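You operate a simulated robot arm through the tools that you are given. There is no shell and no other tool. Be economical: measure what you need, move in short steps, check, and stop when the job is done.

You are at the controls of a simulated robot arm. One attempt, no reset.

Task
Take the cream pad and leave it on the large clear sheet. Then take the lake card and put it on the white tape.
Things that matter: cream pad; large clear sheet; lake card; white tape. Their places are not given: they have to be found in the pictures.

It is judged by the outcome, as a careful person would: the job done as asked, and still so three seconds after it is handed in. It fails if anything else is knocked over, pushed out of place, dropped, spilled or broken.

Robot
A 6-joint arm with a two-finger parallel gripper, fixed in place. Base frame: the origin is at the foot of the arm, x ahead of it, y to its left, z up; the work surface is at about z = 740. Readings come in mm, rad, newtons and seconds.
With the tool pointing down near the work surface it reaches from about 200 to 640 mm from the base axis. Its first joint turns from -1.152 to 1.152 rad. Payload 2.7 kg.
The TCP is the grasp point between the finger pads, 23 mm short of the fingertips. In the tool frame z runs along the fingers and y along their closing line. Largest opening 94 mm; finger width 38, thickness 10; the body of the gripper, 54 by 96 mm, starts 39 mm behind the TCP.
Orientation is told as [roll, pitch, yaw] about the base's x, y, z axes, in that order, counted from this pose: with the fingers straight down and closing along the base's y, the tool's x points along the base's -x, its y along +y and its z along -z.

Tools
- The arm moves only by the tool drive_tool. Its argument "plan" is a list of rows, each a list of 7 numbers: the shift along the tool's x, y, z in mm, then the turn, a rotation vector about the tool's x, y, z in rad, then the opening, from 0 (shut) to 1 (fully open). In form: [[x, y, z, ax, ay, az, grip], ...]. A call has 1 to 10 rows; each row is the pose to reach, as a shift and turn from the pose commanded when the call began, along the tool's axes at that moment. A row lasts 0.2 s, in which the tool goes at most 50 mm and 0.15 rad; a call with a longer step from one row to the next is refused whole, and so is a gripper value outside its range. A pose out of reach is approached as far as the arm can. The call stops where the force on the tool passes 40 N (or 10 N more than at its start, if that is more) or the arm is blocked; 0.2 s more then pass. The fingers move at their own pace (about 45 mm/s each) and stop on an object; they squeeze with about 41 N. The grip force told is the motor's: it shows also when the fingers shut on nothing. Time passes only in rows, and 0.2 s behind the last, so rows that repeat a pose let the fingers close. It gives the time, the measured TCP pose, the force on the tool (base axes), the opening and the grip force at its end, in the units of the frame above (readings bear some noise).
- Cameras (640 x 400 px; columns grow to the right, rows downward): "scene" is fixed at [77.2, -434.3, 1392.3]; the picture's right is [0.75, -0.66, 0.00], its down [-0.44, -0.50, -0.74] and it looks along [0.49, 0.56, -0.67] (base axes); focal length 348 px, centre (320, 200). "wrist" rides on the gripper at [-39, 0, -44] in the tool frame; the picture's right is [0.00, -1.00, 0.00], its down [0.97, 0.00, -0.24] and it looks along [0.24, 0.00, 0.97] (tool axes); focal length 218 px, centre (320, 200).
- camera(camera): a new picture of that camera. No time passes.
- point_at(camera, pixels): for up to 12 pixels [column, row] of the newest picture of that camera ("zoom" is the newest enlarged one), the place [x, y, z] in the base frame of the surface seen there, good to about 2 mm. No time passes.
- enlarge(camera, box): a new picture of the part [left, top, right, bottom] of that camera's present view, enlarged. No time passes.
- finish_job(): hands the job in; it is judged then, once.

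Work in short steps. Measure before you move; look again where a grasp or a placing could have gone wrong, and mend it. You have 80 turns and 54 pictures in all, those below and enlarged ones among them. Open the gripper and draw the arm clear of the work before you hand the job in, unless the task says otherwise; then end with one line.

The tools are called after ">>>" by a JSON object that holds its "name" and its "arguments". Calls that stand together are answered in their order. drive_tool: Moves the arm, as the interface text tells. Its arguments: {"type":"object","properties":{"plan":{"type":"array"}},"required":["plan"]} The other tools are called the same way: camera (camera) takes a picture; point_at (camera, pixels) gives the place of the surface under pixels of a picture; enlarge (camera, box) takes an enlarged picture of a part of a camera's view; finish_job () hands the job in.

At the start:

```text
time: 0.0
position: [384.9, 14.8, 994.2]
tcp_rot: [0.004, 0.003, 0.0]
wrist_force: [-0.7, -0.2, -0.1]
width: 94.0
gripper_force: 0.1
```

scene: 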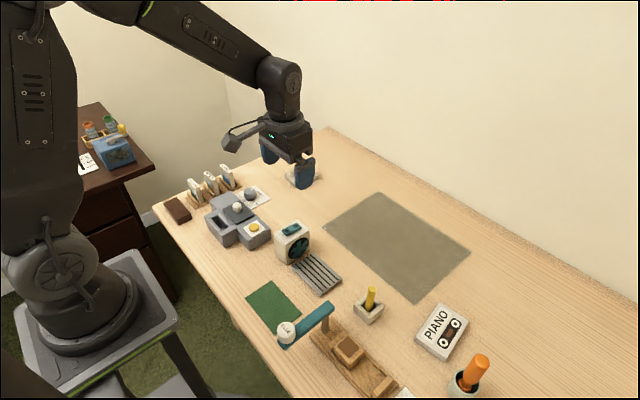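
wrist: 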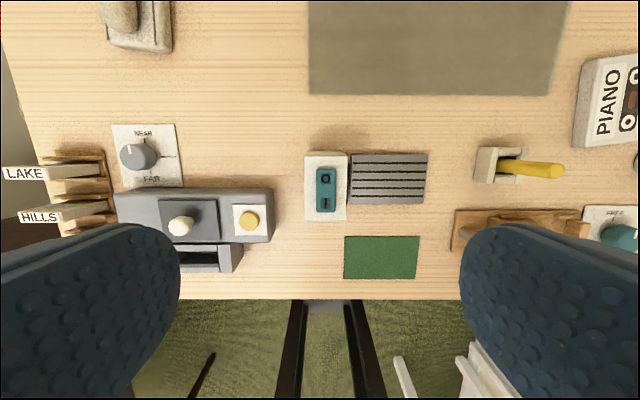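

The pictures show cards on a rack at the left, a gray-clear sheet, and a cassette marked PIANO. I enlarge parts to identify the cream pad and the rest.

>>> {"name": "enlarge", "arguments": {"camera": "scene", "box": [150, 120, 350, 260]}}

>>> {"name": "enlarge", "arguments": {"camera": "scene", "box": [240, 230, 500, 400]}}

>>> {"name": "enlarge", "arguments": {"camera": "wrist", "box": [0, 0, 320, 280]}}

```text
2.86 times, centred on (250, 190) of scene
```

zoom: 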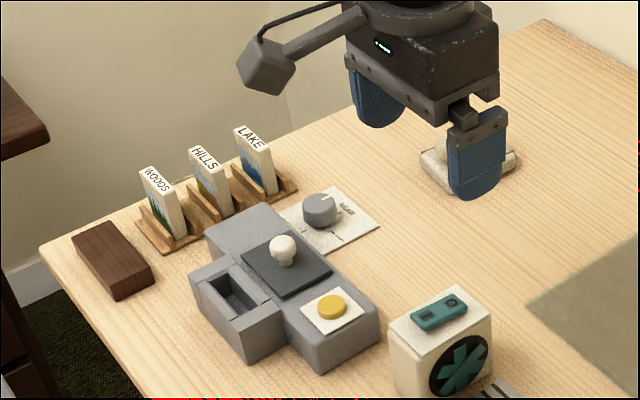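

```text
2.35 times, centred on (370, 315) of scene
```

zoom: 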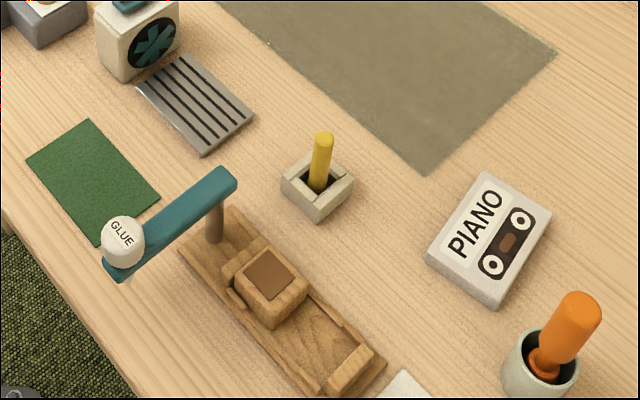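

```text
1.43 times, centred on (160, 140) of wrist
```

zoom: 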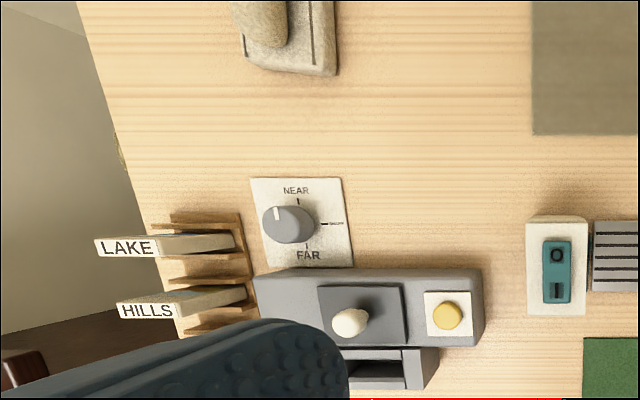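

There's a cream object at scene (300,178) / wrist (140,20), partly hidden. I move ahead and up to see it from the wrist.

>>> {"name": "drive_tool", "arguments": {"plan": [[-40, 10, 0, 0, 0, 0, 1], [-80, 20, 0, 0, 0, 0, 1], [-80, 60, 0, 0, 0, 0, 1], [-80, 90, 0, 0, 0, 0, 1]]}}

>>> {"name": "camera", "arguments": {"camera": "wrist"}}

>>> {"name": "camera", "arguments": {"camera": "scene"}}

```text
time: 1.0
position: [463.5, 105.9, 995.3]
tcp_rot: [0.002, 0.003, 0.001]
wrist_force: [0.0, -0.3, 0.4]
width: 94.1
gripper_force: 0.0
```

```text
48 pictures are left
```

wrist: 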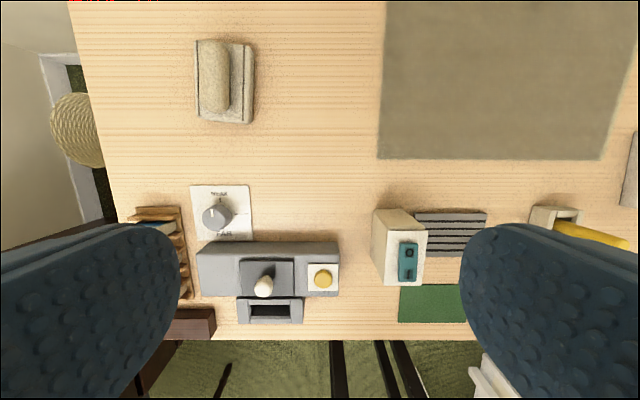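

```text
47 pictures are left
```

scene: 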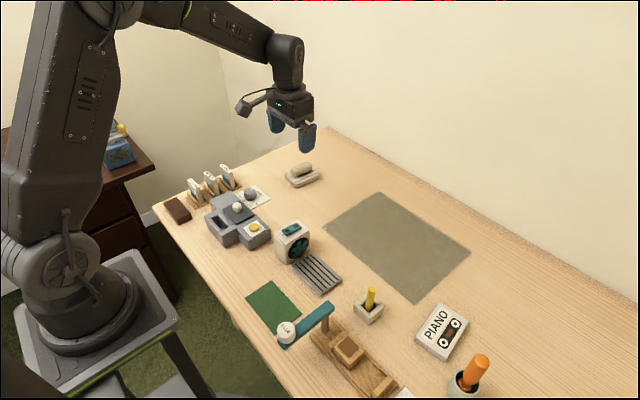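

The cream pad with a handle is at wrist (225,80); the sheet at (505,80). I enlarge and measure both.

>>> {"name": "enlarge", "arguments": {"camera": "wrist", "box": [160, 20, 300, 140]}}

>>> {"name": "enlarge", "arguments": {"camera": "scene", "box": [270, 150, 340, 195]}}

>>> {"name": "point_at", "arguments": {"camera": "wrist", "pixels": [[198, 42], [252, 47], [248, 122], [198, 118], [213, 42], [221, 76], [215, 108], [237, 76], [205, 75], [384, 156], [600, 158], [388, 5]]}}

>>> {"name": "point_at", "arguments": {"camera": "scene", "pixels": [[378, 194], [469, 250], [419, 300], [324, 226], [303, 167], [296, 171], [310, 165], [302, 184], [318, 178], [289, 177], [286, 180]]}}

```text
3.33 times, centred on (230, 80) of wrist
```

zoom: 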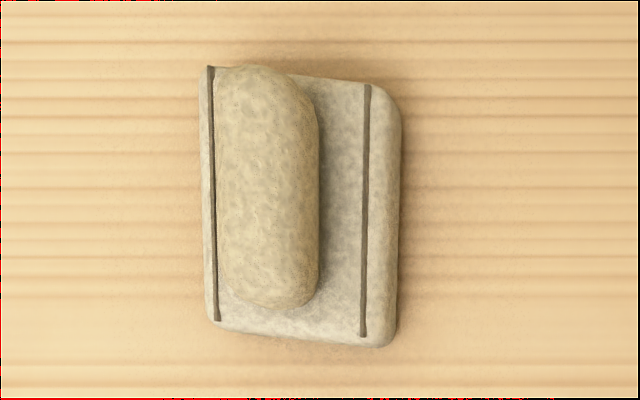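

```text
8.89 times, centred on (305, 172) of scene
```

zoom: 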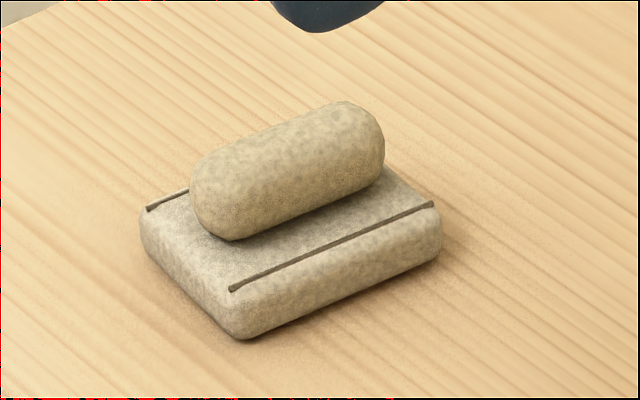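

```text
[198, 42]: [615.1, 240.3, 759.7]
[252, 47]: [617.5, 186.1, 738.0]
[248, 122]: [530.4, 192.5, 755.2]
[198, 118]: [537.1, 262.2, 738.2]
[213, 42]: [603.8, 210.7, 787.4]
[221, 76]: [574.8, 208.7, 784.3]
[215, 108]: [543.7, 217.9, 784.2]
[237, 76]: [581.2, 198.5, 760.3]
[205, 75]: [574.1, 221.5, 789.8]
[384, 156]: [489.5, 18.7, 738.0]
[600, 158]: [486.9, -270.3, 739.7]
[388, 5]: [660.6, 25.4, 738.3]
```

```text
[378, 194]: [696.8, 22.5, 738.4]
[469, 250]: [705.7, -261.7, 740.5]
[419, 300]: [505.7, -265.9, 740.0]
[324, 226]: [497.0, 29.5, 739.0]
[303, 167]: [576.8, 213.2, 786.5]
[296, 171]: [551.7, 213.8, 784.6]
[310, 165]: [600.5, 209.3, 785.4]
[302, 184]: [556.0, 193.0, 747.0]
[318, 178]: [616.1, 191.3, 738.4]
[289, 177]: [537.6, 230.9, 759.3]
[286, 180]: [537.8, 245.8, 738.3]
```

The pad base spans x 532–617, y 184–246; handle centre about (574,213), top z≈788. I check the yaw from the groove ends in the zoom and move above the pad.

>>> {"name": "point_at", "arguments": {"camera": "zoom", "pixels": [[234, 287], [430, 205], [250, 240], [380, 175], [215, 205], [365, 130], [200, 180], [330, 105]]}}

>>> {"name": "drive_tool", "arguments": {"plan": [[-20, 20, 25, 0, 0, 0, 1], [-42, 42, 50, 0, 0, 0, 1], [-64, 64, 75, 0, 0, 0, 1], [-86, 86, 98, 0, 0, 0, 1], [-108, 108, 124, 0, 0, 0, 1], [-108, 108, 124, 0, 0, 0, 1]]}}

>>> {"name": "camera", "arguments": {"camera": "wrist"}}

```text
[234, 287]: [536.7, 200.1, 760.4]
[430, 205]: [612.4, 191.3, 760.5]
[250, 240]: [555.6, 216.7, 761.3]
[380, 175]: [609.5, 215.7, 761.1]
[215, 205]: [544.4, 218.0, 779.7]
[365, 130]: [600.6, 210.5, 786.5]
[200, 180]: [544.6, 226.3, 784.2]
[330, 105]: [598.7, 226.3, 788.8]
```

```text
time: 2.4
position: [571.8, 214.2, 870.2]
tcp_rot: [0.002, 0.002, 0.0]
wrist_force: [-0.7, -0.3, 0.0]
width: 94.0
gripper_force: 0.0
```

```text
44 pictures are left
```

wrist: 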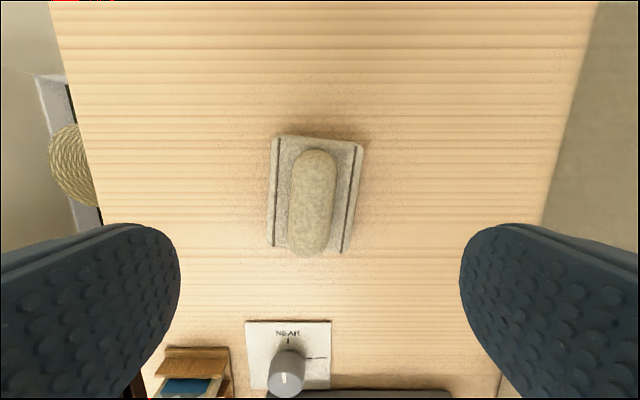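

The groove gives a pad yaw of about −0.115 rad, and the handle centre is about (575,218). I turn to match and descend to z≈789.

>>> {"name": "drive_tool", "arguments": {"plan": [[-2, 4, 25, 0, 0, 0.06, 1], [-2, 4, 50, 0, 0, 0.115, 1], [-2, 4, 68, 0, 0, 0.115, 1], [-2, 4, 81, 0, 0, 0.115, 1], [-2, 4, 81, 0, 0, 0.115, 1]]}}

>>> {"name": "enlarge", "arguments": {"camera": "scene", "box": [250, 130, 360, 200]}}

```text
time: 3.6
position: [574.7, 218.2, 788.4]
tcp_rot: [0.004, 0.002, -0.115]
wrist_force: [-0.2, -0.5, -0.1]
width: 94.2
gripper_force: 0.0
```

```text
5.71 times, centred on (305, 165) of scene
```

zoom: 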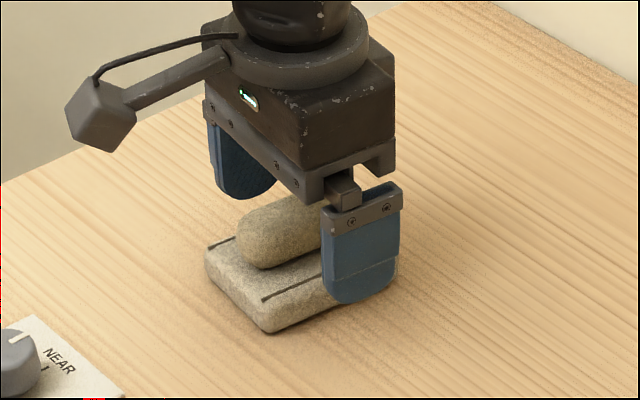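

The fingers straddle the handle just above the base. I close and let the fingers settle.

>>> {"name": "drive_tool", "arguments": {"plan": [[0, 0, 0, 0, 0, 0, 0], [0, 0, 0, 0, 0, 0, 0], [0, 0, 0, 0, 0, 0, 0], [0, 0, 0, 0, 0, 0, 0], [0, 0, 0, 0, 0, 0, 0], [0, 0, 0, 0, 0, 0, 0]]}}

```text
time: 5.0
position: [575.4, 218.0, 789.5]
tcp_rot: [0.0, 0.002, -0.116]
wrist_force: [0.5, -0.3, 0.4]
width: 27.2
gripper_force: 40.7
```

Gripped at 27 mm. I lift.

>>> {"name": "drive_tool", "arguments": {"plan": [[0, 0, -15, 0, 0, 0, 0], [0, 0, -40, 0, 0, 0, 0], [0, 0, -80, 0, 0, 0, 0], [0, 0, -110, 0, 0, 0, 0]]}}

>>> {"name": "camera", "arguments": {"camera": "scene"}}

```text
time: 6.0
position: [576.0, 218.5, 900.3]
tcp_rot: [0.0, 0.002, -0.117]
wrist_force: [-0.2, -1.0, -0.5]
width: 27.3
gripper_force: 41.7
```

```text
42 pictures are left
```

scene: 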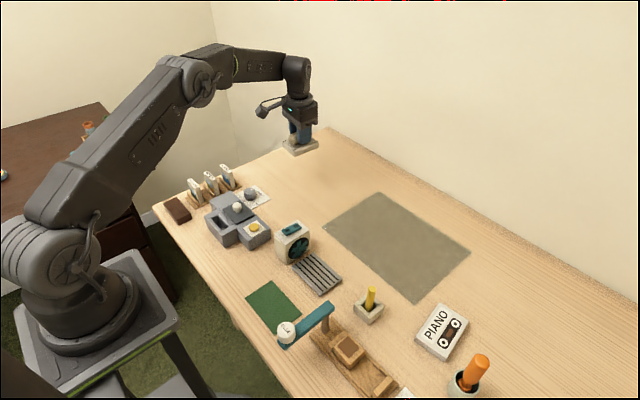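

The pad is held. I carry it at z≈900 towards the sheet at (566,−120), turning the yaw back on the way.

>>> {"name": "drive_tool", "arguments": {"plan": [[-3, -40, 0, 0, 0, 0, 0], [-7, -82, 0, 0, 0, 0, 0], [-11, -125, 0, 0, 0, 0, 0], [-15, -168, 0, 0, 0, -0.03, 0], [-19, -212, 0, 0, 0, -0.06, 0], [-23, -256, 0, 0, 0, -0.09, 0], [-26, -298, 0, 0, 0, -0.116, 0], [-29, -337, 0, 0, 0, -0.116, 0], [-29, -337, 0, 0, 0, -0.116, 0]]}}

>>> {"name": "camera", "arguments": {"camera": "wrist"}}

>>> {"name": "camera", "arguments": {"camera": "scene"}}

```text
time: 8.0
position: [564.6, -122.1, 899.7]
tcp_rot: [0.004, 0.003, 0.003]
wrist_force: [0.2, -0.3, -0.4]
width: 27.3
gripper_force: 41.5
```

```text
41 pictures are left
```

wrist: 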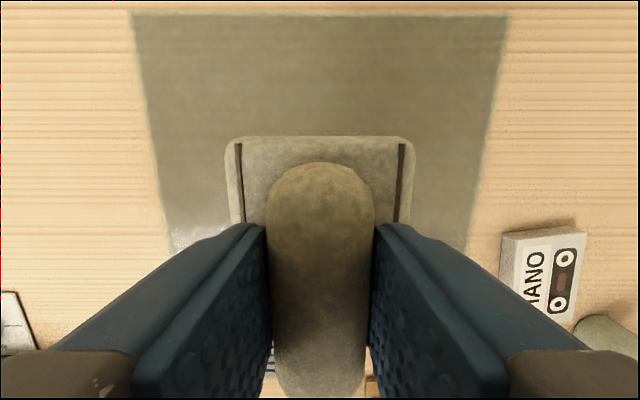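

```text
40 pictures are left
```

scene: 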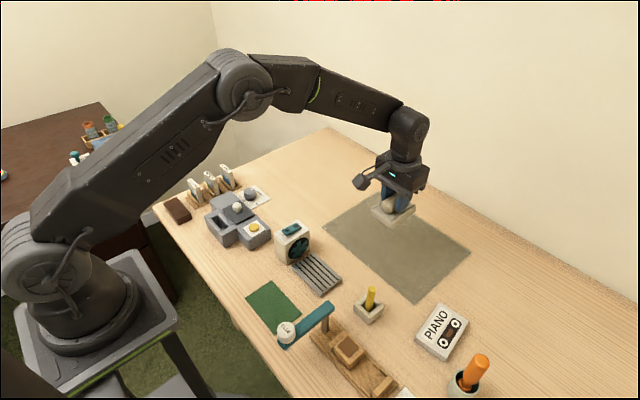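

The pad hangs over the sheet. I move 15 mm further in and lower to the grasp height (789–790).

>>> {"name": "drive_tool", "arguments": {"plan": [[-15, 0, 30, 0, 0, 0, 0], [-15, 0, 70, 0, 0, 0, 0], [-15, 0, 95, 0, 0, 0, 0], [-15, 0, 105, 0, 0, 0, 0], [-15, 0, 109, 0, 0, 0, 0], [-15, 0, 109, 0, 0, 0, 0]]}}

>>> {"name": "enlarge", "arguments": {"camera": "scene", "box": [320, 130, 480, 300]}}

```text
time: 9.4
position: [581.2, -120.4, 793.8]
tcp_rot: [0.003, -0.004, 0.002]
wrist_force: [-12.7, 3.2, 37.0]
width: 27.1
gripper_force: 40.6
```

```text
2.35 times, centred on (400, 215) of scene
```

zoom: 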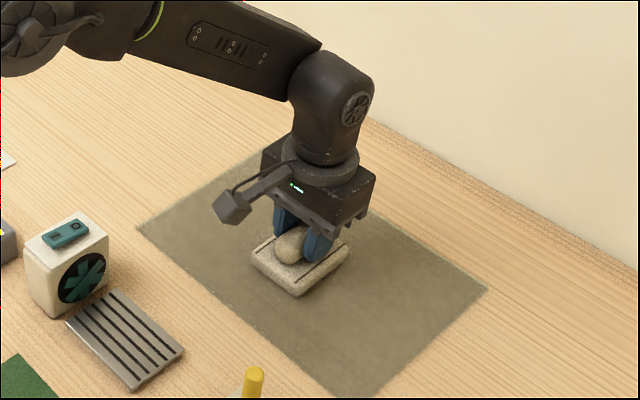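

It touches down (37 N at z≈794). I ease up slightly and open.

>>> {"name": "drive_tool", "arguments": {"plan": [[0, 0, -1, 0, 0, 0, 0], [0, 0, -1, 0, 0, 0, 0.5], [0, 0, -1, 0, 0, 0, 0.9], [0, 0, -1, 0, 0, 0, 0.9], [0, 0, -1, 0, 0, 0, 0.9], [0, 0, -20, 0, 0, 0, 0.9], [0, 0, -60, 0, 0, 0, 0.9], [0, 0, -100, 0, 0, 0, 0.9]]}}

>>> {"name": "camera", "arguments": {"camera": "wrist"}}

>>> {"name": "enlarge", "arguments": {"camera": "scene", "box": [320, 130, 480, 300]}}

```text
time: 11.2
position: [580.3, -120.7, 889.0]
tcp_rot: [0.003, 0.001, -0.001]
wrist_force: [0.6, 0.2, -0.9]
width: 84.6
gripper_force: 0.0
```

```text
38 pictures are left
```

wrist: 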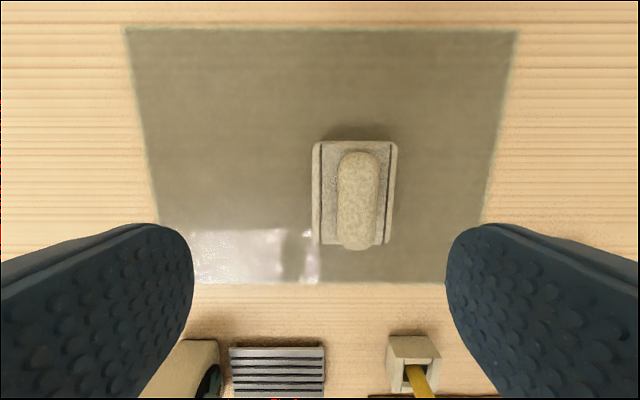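

```text
2.35 times, centred on (400, 215) of scene
```

zoom: 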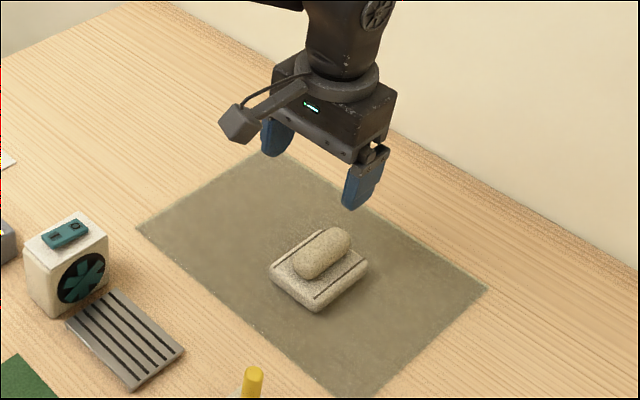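

The pad is on the sheet but ~25 mm to the right of where I released it, so it may be sliding. I wait a moment and compare.

>>> {"name": "drive_tool", "arguments": {"plan": [[0, 0, -10, 0, 0, 0, 0.9], [0, 0, -10, 0, 0, 0, 0.9], [0, 0, -10, 0, 0, 0, 0.9], [0, 0, -10, 0, 0, 0, 0.9], [0, 0, -10, 0, 0, 0, 0.9]]}}

>>> {"name": "enlarge", "arguments": {"camera": "scene", "box": [320, 130, 480, 300]}}

```text
time: 12.4
position: [579.5, -121.2, 899.2]
tcp_rot: [0.003, 0.002, 0.001]
wrist_force: [-0.5, -0.2, -0.7]
width: 84.7
gripper_force: 0.1
```

```text
2.35 times, centred on (400, 215) of scene
```

zoom: 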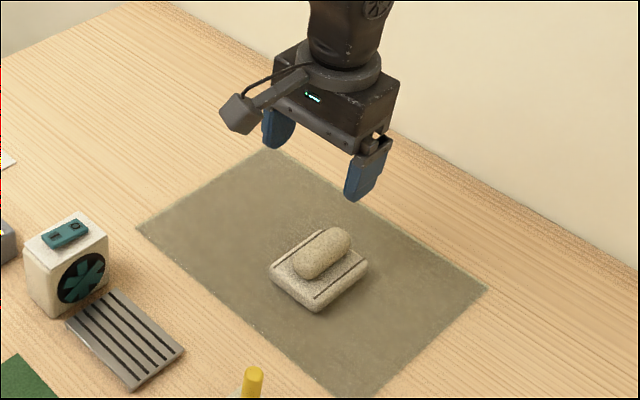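

The pad is now at rest at the same pixels (320,270). I confirm its place and the lake card and tape positions.

>>> {"name": "point_at", "arguments": {"camera": "zoom", "pixels": [[270, 272], [316, 310], [367, 270], [322, 235]]}}

>>> {"name": "enlarge", "arguments": {"camera": "scene", "box": [180, 155, 275, 215]}}

>>> {"name": "enlarge", "arguments": {"camera": "scene", "box": [400, 290, 500, 400]}}

>>> {"name": "point_at", "arguments": {"camera": "zoom", "pixels": [[300, 60]]}}

```text
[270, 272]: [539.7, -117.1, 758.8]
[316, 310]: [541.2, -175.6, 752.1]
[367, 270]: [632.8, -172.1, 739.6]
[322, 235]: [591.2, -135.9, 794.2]
```

```text
6.67 times, centred on (228, 185) of scene
```

zoom: 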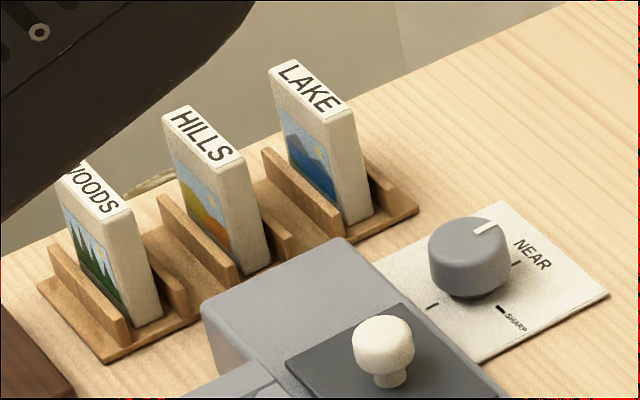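

```text
3.64 times, centred on (450, 345) of scene
```

zoom: 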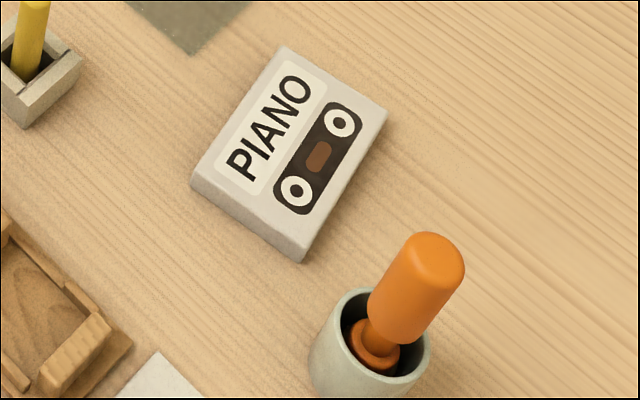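

```text
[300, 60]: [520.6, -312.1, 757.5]
```

The pad sits well inside the sheet. Now I measure the tape (zoom) and then the lake card on a fresh close-up.

>>> {"name": "point_at", "arguments": {"camera": "zoom", "pixels": [[284, 50], [384, 105], [302, 242], [194, 176], [300, 258], [192, 192], [290, 150], [380, 310], [415, 240], [385, 390], [160, 355]]}}

>>> {"name": "enlarge", "arguments": {"camera": "scene", "box": [205, 155, 265, 200]}}

```text
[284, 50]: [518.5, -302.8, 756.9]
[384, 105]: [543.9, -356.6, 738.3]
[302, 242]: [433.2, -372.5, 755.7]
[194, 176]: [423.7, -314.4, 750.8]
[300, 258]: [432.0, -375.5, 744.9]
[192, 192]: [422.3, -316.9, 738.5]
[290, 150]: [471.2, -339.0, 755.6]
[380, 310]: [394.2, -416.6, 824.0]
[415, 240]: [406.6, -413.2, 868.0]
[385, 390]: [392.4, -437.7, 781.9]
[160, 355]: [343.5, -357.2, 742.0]
```

```text
8.89 times, centred on (235, 178) of scene
```

zoom: 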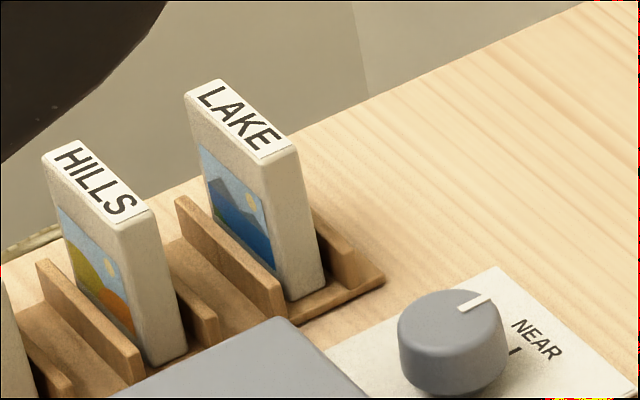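

Tape top: about 97×60 mm centred near (476,−338), z≈756, long axis nearly x. Now I measure the lake card.

>>> {"name": "point_at", "arguments": {"camera": "zoom", "pixels": [[188, 95], [212, 83], [296, 145], [266, 158], [240, 120], [292, 298], [322, 288], [215, 195], [262, 200], [282, 312], [180, 205], [295, 240]]}}

>>> {"name": "point_at", "arguments": {"camera": "scene", "pixels": [[238, 207], [250, 194], [225, 175], [212, 182], [239, 180]]}}

```text
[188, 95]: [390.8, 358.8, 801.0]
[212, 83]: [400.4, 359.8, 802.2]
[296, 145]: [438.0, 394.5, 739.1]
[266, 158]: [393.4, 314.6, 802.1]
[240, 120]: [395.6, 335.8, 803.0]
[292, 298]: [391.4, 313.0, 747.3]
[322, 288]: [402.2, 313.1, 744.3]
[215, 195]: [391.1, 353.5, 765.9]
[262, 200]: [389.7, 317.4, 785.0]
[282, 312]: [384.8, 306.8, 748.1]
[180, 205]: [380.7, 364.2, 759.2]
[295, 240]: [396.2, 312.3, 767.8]
```

```text
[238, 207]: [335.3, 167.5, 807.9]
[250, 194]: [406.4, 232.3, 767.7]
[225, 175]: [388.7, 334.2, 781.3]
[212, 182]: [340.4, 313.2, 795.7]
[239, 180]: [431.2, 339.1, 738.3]
```

The lake card spans x 390–404, y 312–360, top z≈802; I'll grip it across its width (fingers along y, no turn needed), staying above the rack rails. I carry the open gripper over at z≈900.

>>> {"name": "drive_tool", "arguments": {"plan": [[16, 44, 0, 0, 0, 0, 0.9], [32, 88, 0, 0, 0, 0, 0.9], [48, 132, 0, 0, 0, 0, 0.9], [64, 176, 0, 0, 0, 0, 0.9], [82, 220, 0, 0, 0, 0, 0.9], [100, 264, 0, 0, 0, 0, 0.8], [118, 308, 0, 0, 0, 0, 0.75], [136, 352, 0, 0, 0, 0, 0.75], [154, 394, 0, 0, 0, 0, 0.75], [168, 428, 0, 0, 0, 0, 0.75]]}}

>>> {"name": "camera", "arguments": {"camera": "wrist"}}

```text
time: 14.6
position: [411.1, 306.9, 901.0]
tcp_rot: [0.003, 0.001, -0.001]
wrist_force: [-0.4, -0.8, -1.1]
width: 70.5
gripper_force: 0.0
```

```text
32 pictures are left
```

wrist: 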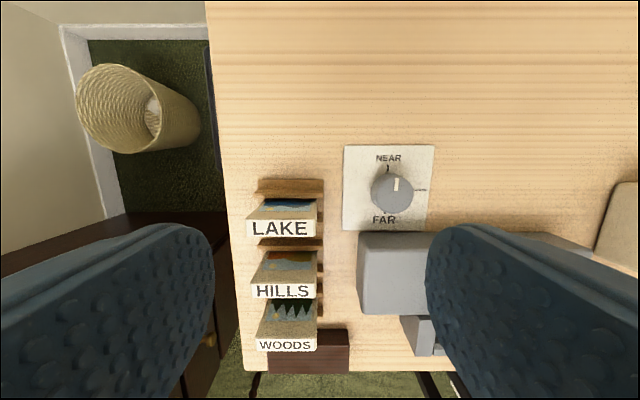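

The LAKE card shows at (285,220) with the gray machine to its right at (365,245). I measure clearances.

>>> {"name": "point_at", "arguments": {"camera": "wrist", "pixels": [[362, 240], [365, 265], [360, 300], [390, 190], [248, 228], [314, 228], [280, 226], [290, 190], [295, 243], [280, 292], [285, 207], [310, 186]]}}

```text
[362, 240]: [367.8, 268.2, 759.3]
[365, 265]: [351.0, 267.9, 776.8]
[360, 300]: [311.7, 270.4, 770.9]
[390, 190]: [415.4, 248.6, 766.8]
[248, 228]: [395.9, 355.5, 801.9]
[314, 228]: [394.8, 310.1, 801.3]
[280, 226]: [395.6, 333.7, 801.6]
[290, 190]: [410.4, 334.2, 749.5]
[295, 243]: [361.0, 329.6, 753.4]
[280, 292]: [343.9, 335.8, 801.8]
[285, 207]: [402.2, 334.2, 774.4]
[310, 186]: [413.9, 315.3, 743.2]
```

Everything is clear of the finger path (machine edge at y≈268). I centre at (397,335) and descend to z≈786.

>>> {"name": "drive_tool", "arguments": {"plan": [[14, 28, 0, 0, 0, 0, 0.75], [14, 28, 35, 0, 0, 0, 0.75], [14, 28, 70, 0, 0, 0, 0.75], [14, 28, 95, 0, 0, 0, 0.75], [14, 28, 114, 0, 0, 0, 0.75], [14, 28, 114, 0, 0, 0, 0.75]]}}

>>> {"name": "enlarge", "arguments": {"camera": "scene", "box": [170, 110, 290, 220]}}

>>> {"name": "camera", "arguments": {"camera": "wrist"}}

```text
time: 16.0
position: [397.9, 335.5, 787.0]
tcp_rot: [0.003, 0.0, -0.002]
wrist_force: [0.9, -0.3, -0.2]
width: 70.7
gripper_force: 0.0
```

```text
3.64 times, centred on (230, 165) of scene
```

zoom: 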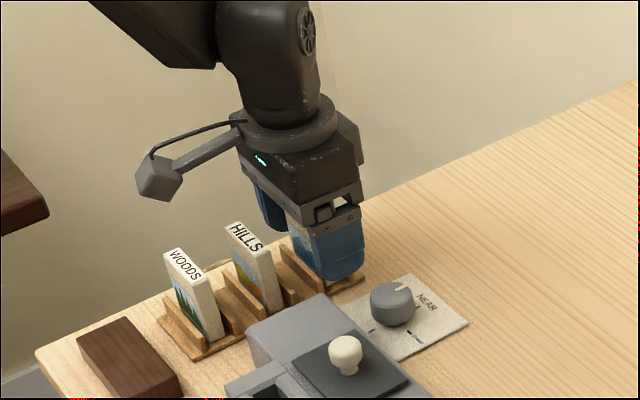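

```text
30 pictures are left
```

wrist: 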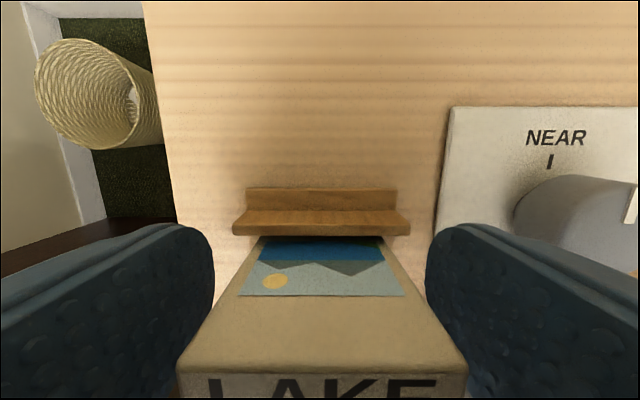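

The card is centred between the fingers. I close.

>>> {"name": "drive_tool", "arguments": {"plan": [[0, 0, 0, 0, 0, 0, 0.4], [0, 0, 0, 0, 0, 0, 0.3], [0, 0, 0, 0, 0, 0, 0.2], [0, 0, 0, 0, 0, 0, 0], [0, 0, 0, 0, 0, 0, 0], [0, 0, 0, 0, 0, 0, 0]]}}

```text
time: 17.4
position: [396.7, 336.0, 787.6]
tcp_rot: [0.003, 0.002, -0.002]
wrist_force: [-0.6, -0.1, 0.1]
width: 48.9
gripper_force: 41.0
```

Gripped at 49 mm. I lift straight up.

>>> {"name": "drive_tool", "arguments": {"plan": [[0, 0, -10, 0, 0, 0, 0], [0, 0, -30, 0, 0, 0, 0], [0, 0, -60, 0, 0, 0, 0], [0, 0, -100, 0, 0, 0, 0], [0, 0, -130, 0, 0, 0, 0], [0, 0, -130, 0, 0, 0, 0]]}}

>>> {"name": "enlarge", "arguments": {"camera": "scene", "box": [150, 70, 310, 220]}}

```text
time: 18.8
position: [397.3, 335.3, 916.9]
tcp_rot: [0.001, 0.003, 0.001]
wrist_force: [0.1, 0.6, -0.8]
width: 49.1
gripper_force: 40.5
```

```text
2.67 times, centred on (230, 145) of scene
```

zoom: 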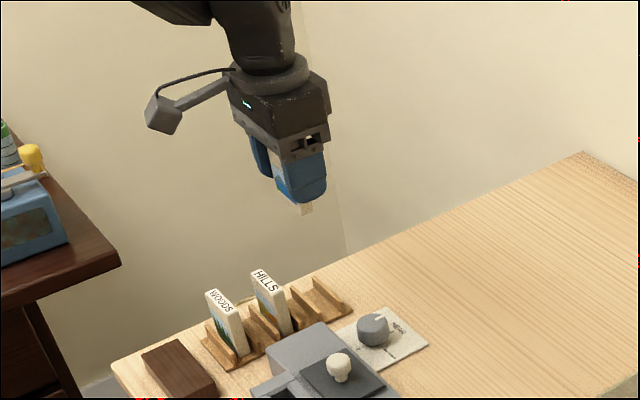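

The card is out, the rack and other cards unmoved. I check the card's bottom edge height and start carrying toward the tape.

>>> {"name": "point_at", "arguments": {"camera": "zoom", "pixels": [[306, 213], [300, 211], [313, 206], [306, 206]]}}

>>> {"name": "drive_tool", "arguments": {"plan": [[-6, -44, 0, 0, 0, 0, 0], [-12, -90, 0, 0, 0, 0, 0], [-18, -136, 0, 0, 0, 0, 0], [-24, -182, 0, 0, 0, 0, 0], [-30, -228, 0, 0, 0, 0, 0], [-36, -274, 0, 0, 0, 0, 0], [-42, -320, 0, 0, 0, 0, 0], [-48, -366, 0, 0, 0, 0, 0], [-54, -412, 0, 0, 0, 0, 0], [-60, -450, 0, 0, 0, 0, 0]]}}

>>> {"name": "camera", "arguments": {"camera": "wrist"}}

>>> {"name": "camera", "arguments": {"camera": "scene"}}

```text
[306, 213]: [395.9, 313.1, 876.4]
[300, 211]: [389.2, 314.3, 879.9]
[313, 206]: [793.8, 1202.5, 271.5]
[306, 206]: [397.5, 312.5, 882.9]
```

```text
time: 21.0
position: [459.1, -115.6, 914.9]
tcp_rot: [0.004, 0.004, 0.002]
wrist_force: [-0.1, -1.2, -0.8]
width: 48.9
gripper_force: 41.3
```

```text
28 pictures are left
```

wrist: 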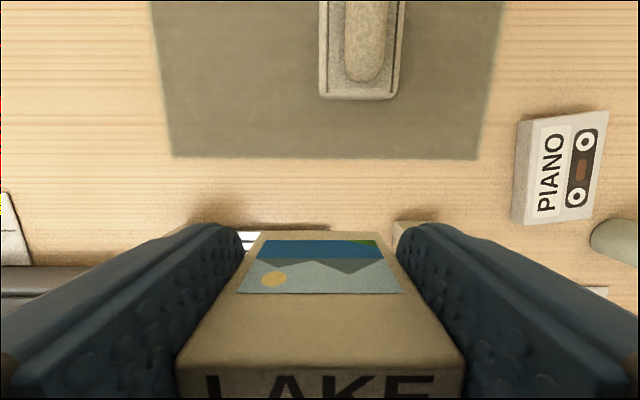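

```text
27 pictures are left
```

scene: 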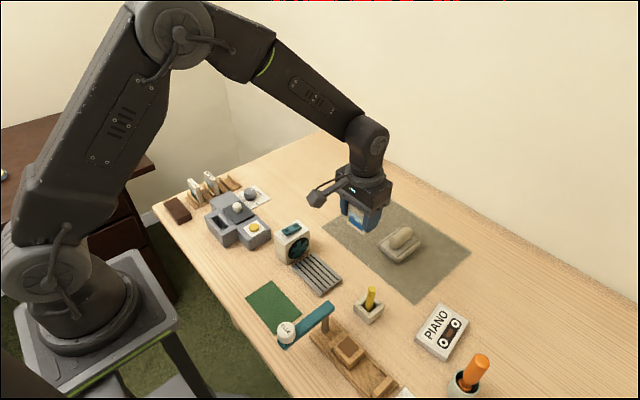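

The card's bottom is about 42 mm below the TCP, so the release height is about z 798. I continue to above the tape at (482,−338), turning 0.1 rad to match it.

>>> {"name": "drive_tool", "arguments": {"plan": [[-4, -44, 0, 0, 0, 0, 0], [-9, -89, 0, 0, 0, 0, 0], [-14, -134, 0, 0, 0, 0, 0], [-19, -179, 0, 0, 0, -0.05, 0], [-23, -222, 0, 0, 0, -0.1, 0], [-23, -222, 25, 0, 0, -0.1, 0], [-23, -222, 50, 0, 0, -0.1, 0], [-23, -222, 50, 0, 0, -0.1, 0]]}}

>>> {"name": "camera", "arguments": {"camera": "wrist"}}

>>> {"name": "enlarge", "arguments": {"camera": "scene", "box": [360, 220, 540, 400]}}

```text
time: 22.8
position: [482.4, -336.4, 865.5]
tcp_rot: [0.003, 0.003, 0.101]
wrist_force: [0.2, -0.9, 0.4]
width: 49.0
gripper_force: 40.6
```

```text
26 pictures are left
```

wrist: 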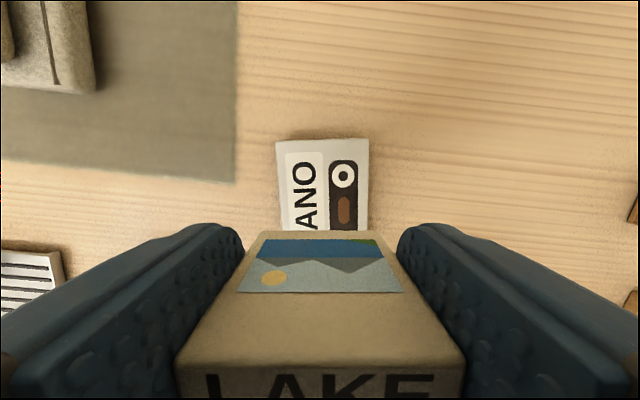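

```text
2.22 times, centred on (450, 310) of scene
```

zoom: 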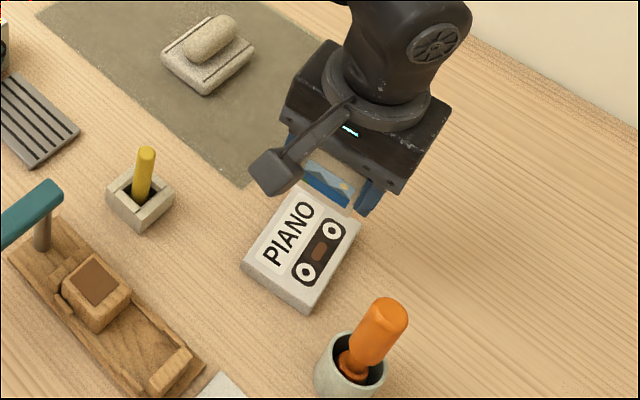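

The tape is centred beneath the card in the wrist view (columns 277–368). I verify the top edge's place before lowering.

>>> {"name": "point_at", "arguments": {"camera": "wrist", "pixels": [[281, 147], [363, 143], [322, 180], [288, 225], [363, 222]]}}

>>> {"name": "drive_tool", "arguments": {"plan": [[0, 0, 25, 0, 0, 0, 0], [0, 0, 45, 0, 0, 0, 0], [0, 0, 60, 0, 0, 0, 0], [0, 0, 60, 0, 0, 0, 0]]}}

>>> {"name": "enlarge", "arguments": {"camera": "scene", "box": [400, 280, 500, 360]}}

```text
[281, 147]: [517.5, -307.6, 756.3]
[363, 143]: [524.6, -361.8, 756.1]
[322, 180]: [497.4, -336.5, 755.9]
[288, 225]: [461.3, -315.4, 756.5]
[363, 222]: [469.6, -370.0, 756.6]
```

```text
time: 23.8
position: [482.8, -335.5, 805.1]
tcp_rot: [0.003, 0.001, 0.101]
wrist_force: [0.5, -1.1, -0.9]
width: 48.8
gripper_force: 41.1
```

```text
5.00 times, centred on (450, 320) of scene
```

zoom: 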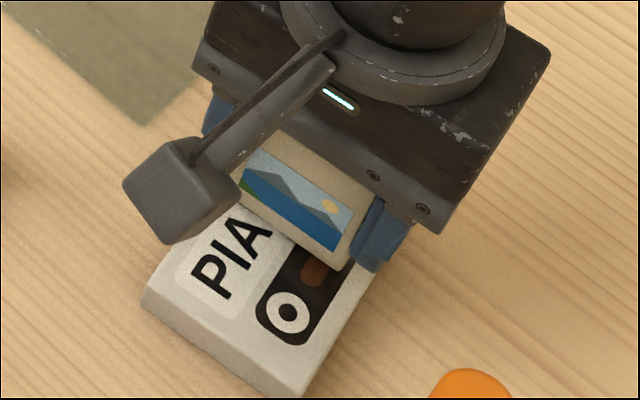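

The tape at x≈482 spans y about −312 to −367, so I shift the card 4 mm to −y and lower gently to z≈799.5.

>>> {"name": "drive_tool", "arguments": {"plan": [[0, -4, 0, 0, 0, 0, 0], [0, -4, 2.5, 0, 0, 0, 0], [0, -4, 4, 0, 0, 0, 0], [0, -4, 5, 0, 0, 0, 0], [0, -4, 5.5, 0, 0, 0, 0], [0, -4, 5.5, 0, 0, 0, 0]]}}

```text
time: 25.2
position: [481.9, -339.5, 800.0]
tcp_rot: [0.003, 0.002, 0.1]
wrist_force: [-0.1, -0.9, 0.5]
width: 49.1
gripper_force: 41.0
```

No contact yet; I lower in half-millimetre steps.

>>> {"name": "drive_tool", "arguments": {"plan": [[0, 0, 0.5, 0, 0, 0, 0], [0, 0, 1, 0, 0, 0, 0], [0, 0, 1, 0, 0, 0, 0]]}}

```text
time: 26.0
position: [483.0, -340.8, 799.6]
tcp_rot: [0.001, 0.0, 0.101]
wrist_force: [-0.9, 1.0, 6.4]
width: 48.9
gripper_force: 40.5
```

Light contact (6 N). I open slowly and stay in place to check before lifting.

>>> {"name": "drive_tool", "arguments": {"plan": [[0, 0, -0.3, 0, 0, 0, 0.5], [0, 0, -0.3, 0, 0, 0, 0.53], [0, 0, -0.3, 0, 0, 0, 0.55], [0, 0, -0.3, 0, 0, 0, 0.58], [0, 0, -0.3, 0, 0, 0, 0.64], [0, 0, -0.3, 0, 0, 0, 0.7], [0, 0, -0.3, 0, 0, 0, 0.7]]}}

>>> {"name": "camera", "arguments": {"camera": "wrist"}}

>>> {"name": "enlarge", "arguments": {"camera": "scene", "box": [400, 280, 500, 360]}}

```text
time: 27.6
position: [481.7, -340.7, 799.1]
tcp_rot: [0.004, 0.003, 0.102]
wrist_force: [-0.1, 0.2, -0.4]
width: 65.6
gripper_force: 0.1
```

```text
23 pictures are left
```

wrist: 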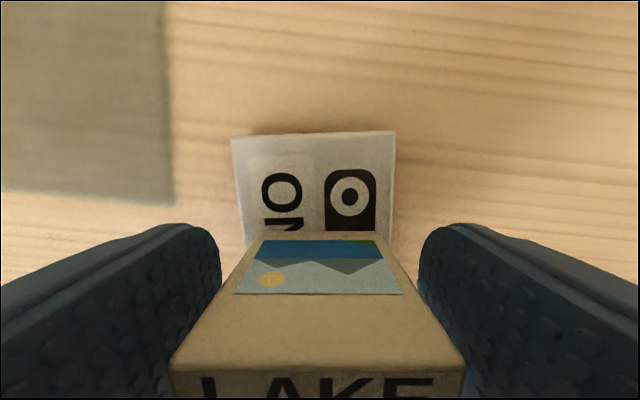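

```text
5.00 times, centred on (450, 320) of scene
```

zoom: 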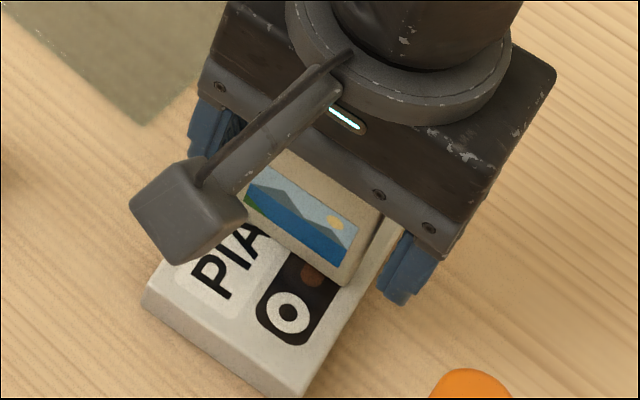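

The card stands free, centred on the tape. I rise straight up, slowly at first.

>>> {"name": "drive_tool", "arguments": {"plan": [[0, 0, -5, 0, 0, 0, 0.7], [0, 0, -15, 0, 0, 0, 0.7], [0, 0, -35, 0, 0, 0, 0.7], [0, 0, -65, 0, 0, 0, 0.7], [0, 0, -105, 0, 0, 0, 0.7], [0, 0, -145, 0, 0, 0, 0.7]]}}

>>> {"name": "drive_tool", "arguments": {"plan": [[20, 40, 0, 0, 0, 0, 0.7], [40, 80, 0, 0, 0, 0, 0.7], [60, 120, 0, 0, 0, 0, 0.7], [80, 160, 0, 0, 0, 0, 0.7], [80, 200, 0, 0, 0, 0, 0.7], [80, 240, 0, 0, 0, 0, 0.7]]}}

>>> {"name": "camera", "arguments": {"camera": "scene"}}

>>> {"name": "enlarge", "arguments": {"camera": "scene", "box": [400, 280, 500, 360]}}

```text
time: 29.0
position: [480.9, -341.2, 944.2]
tcp_rot: [0.004, 0.003, 0.101]
wrist_force: [0.6, 0.2, 0.2]
width: 65.8
gripper_force: 0.0
```

```text
time: 30.4
position: [378.4, -108.8, 945.8]
tcp_rot: [0.002, 0.0, 0.101]
wrist_force: [-0.2, -1.0, 0.1]
width: 65.6
gripper_force: 0.1
```

```text
21 pictures are left
```

scene: 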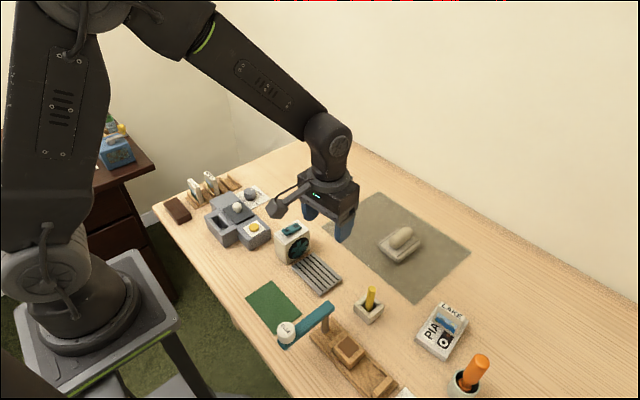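

```text
5.00 times, centred on (450, 320) of scene
```

zoom: 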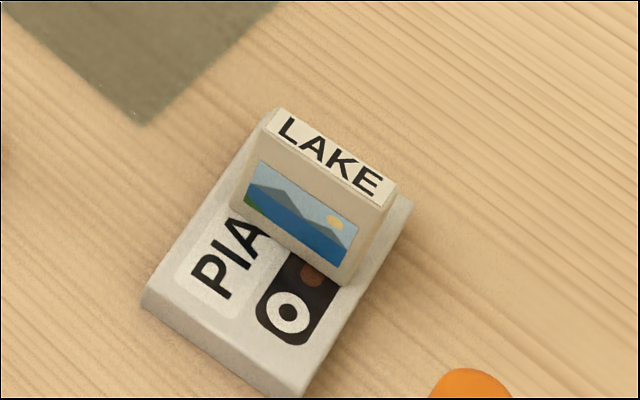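

The card stands on the tape, the pad rests on the sheet, nothing else has moved, and the arm is clear. I hand the job in.

>>> {"name": "finish_job", "arguments": {}}

```text
The job is handed in.
```

The cream pad is on the large clear sheet and the lake card is standing upright on the white tape; the pad shifted about 25 mm along the sheet when I released it, but it came to rest well inside the edges.
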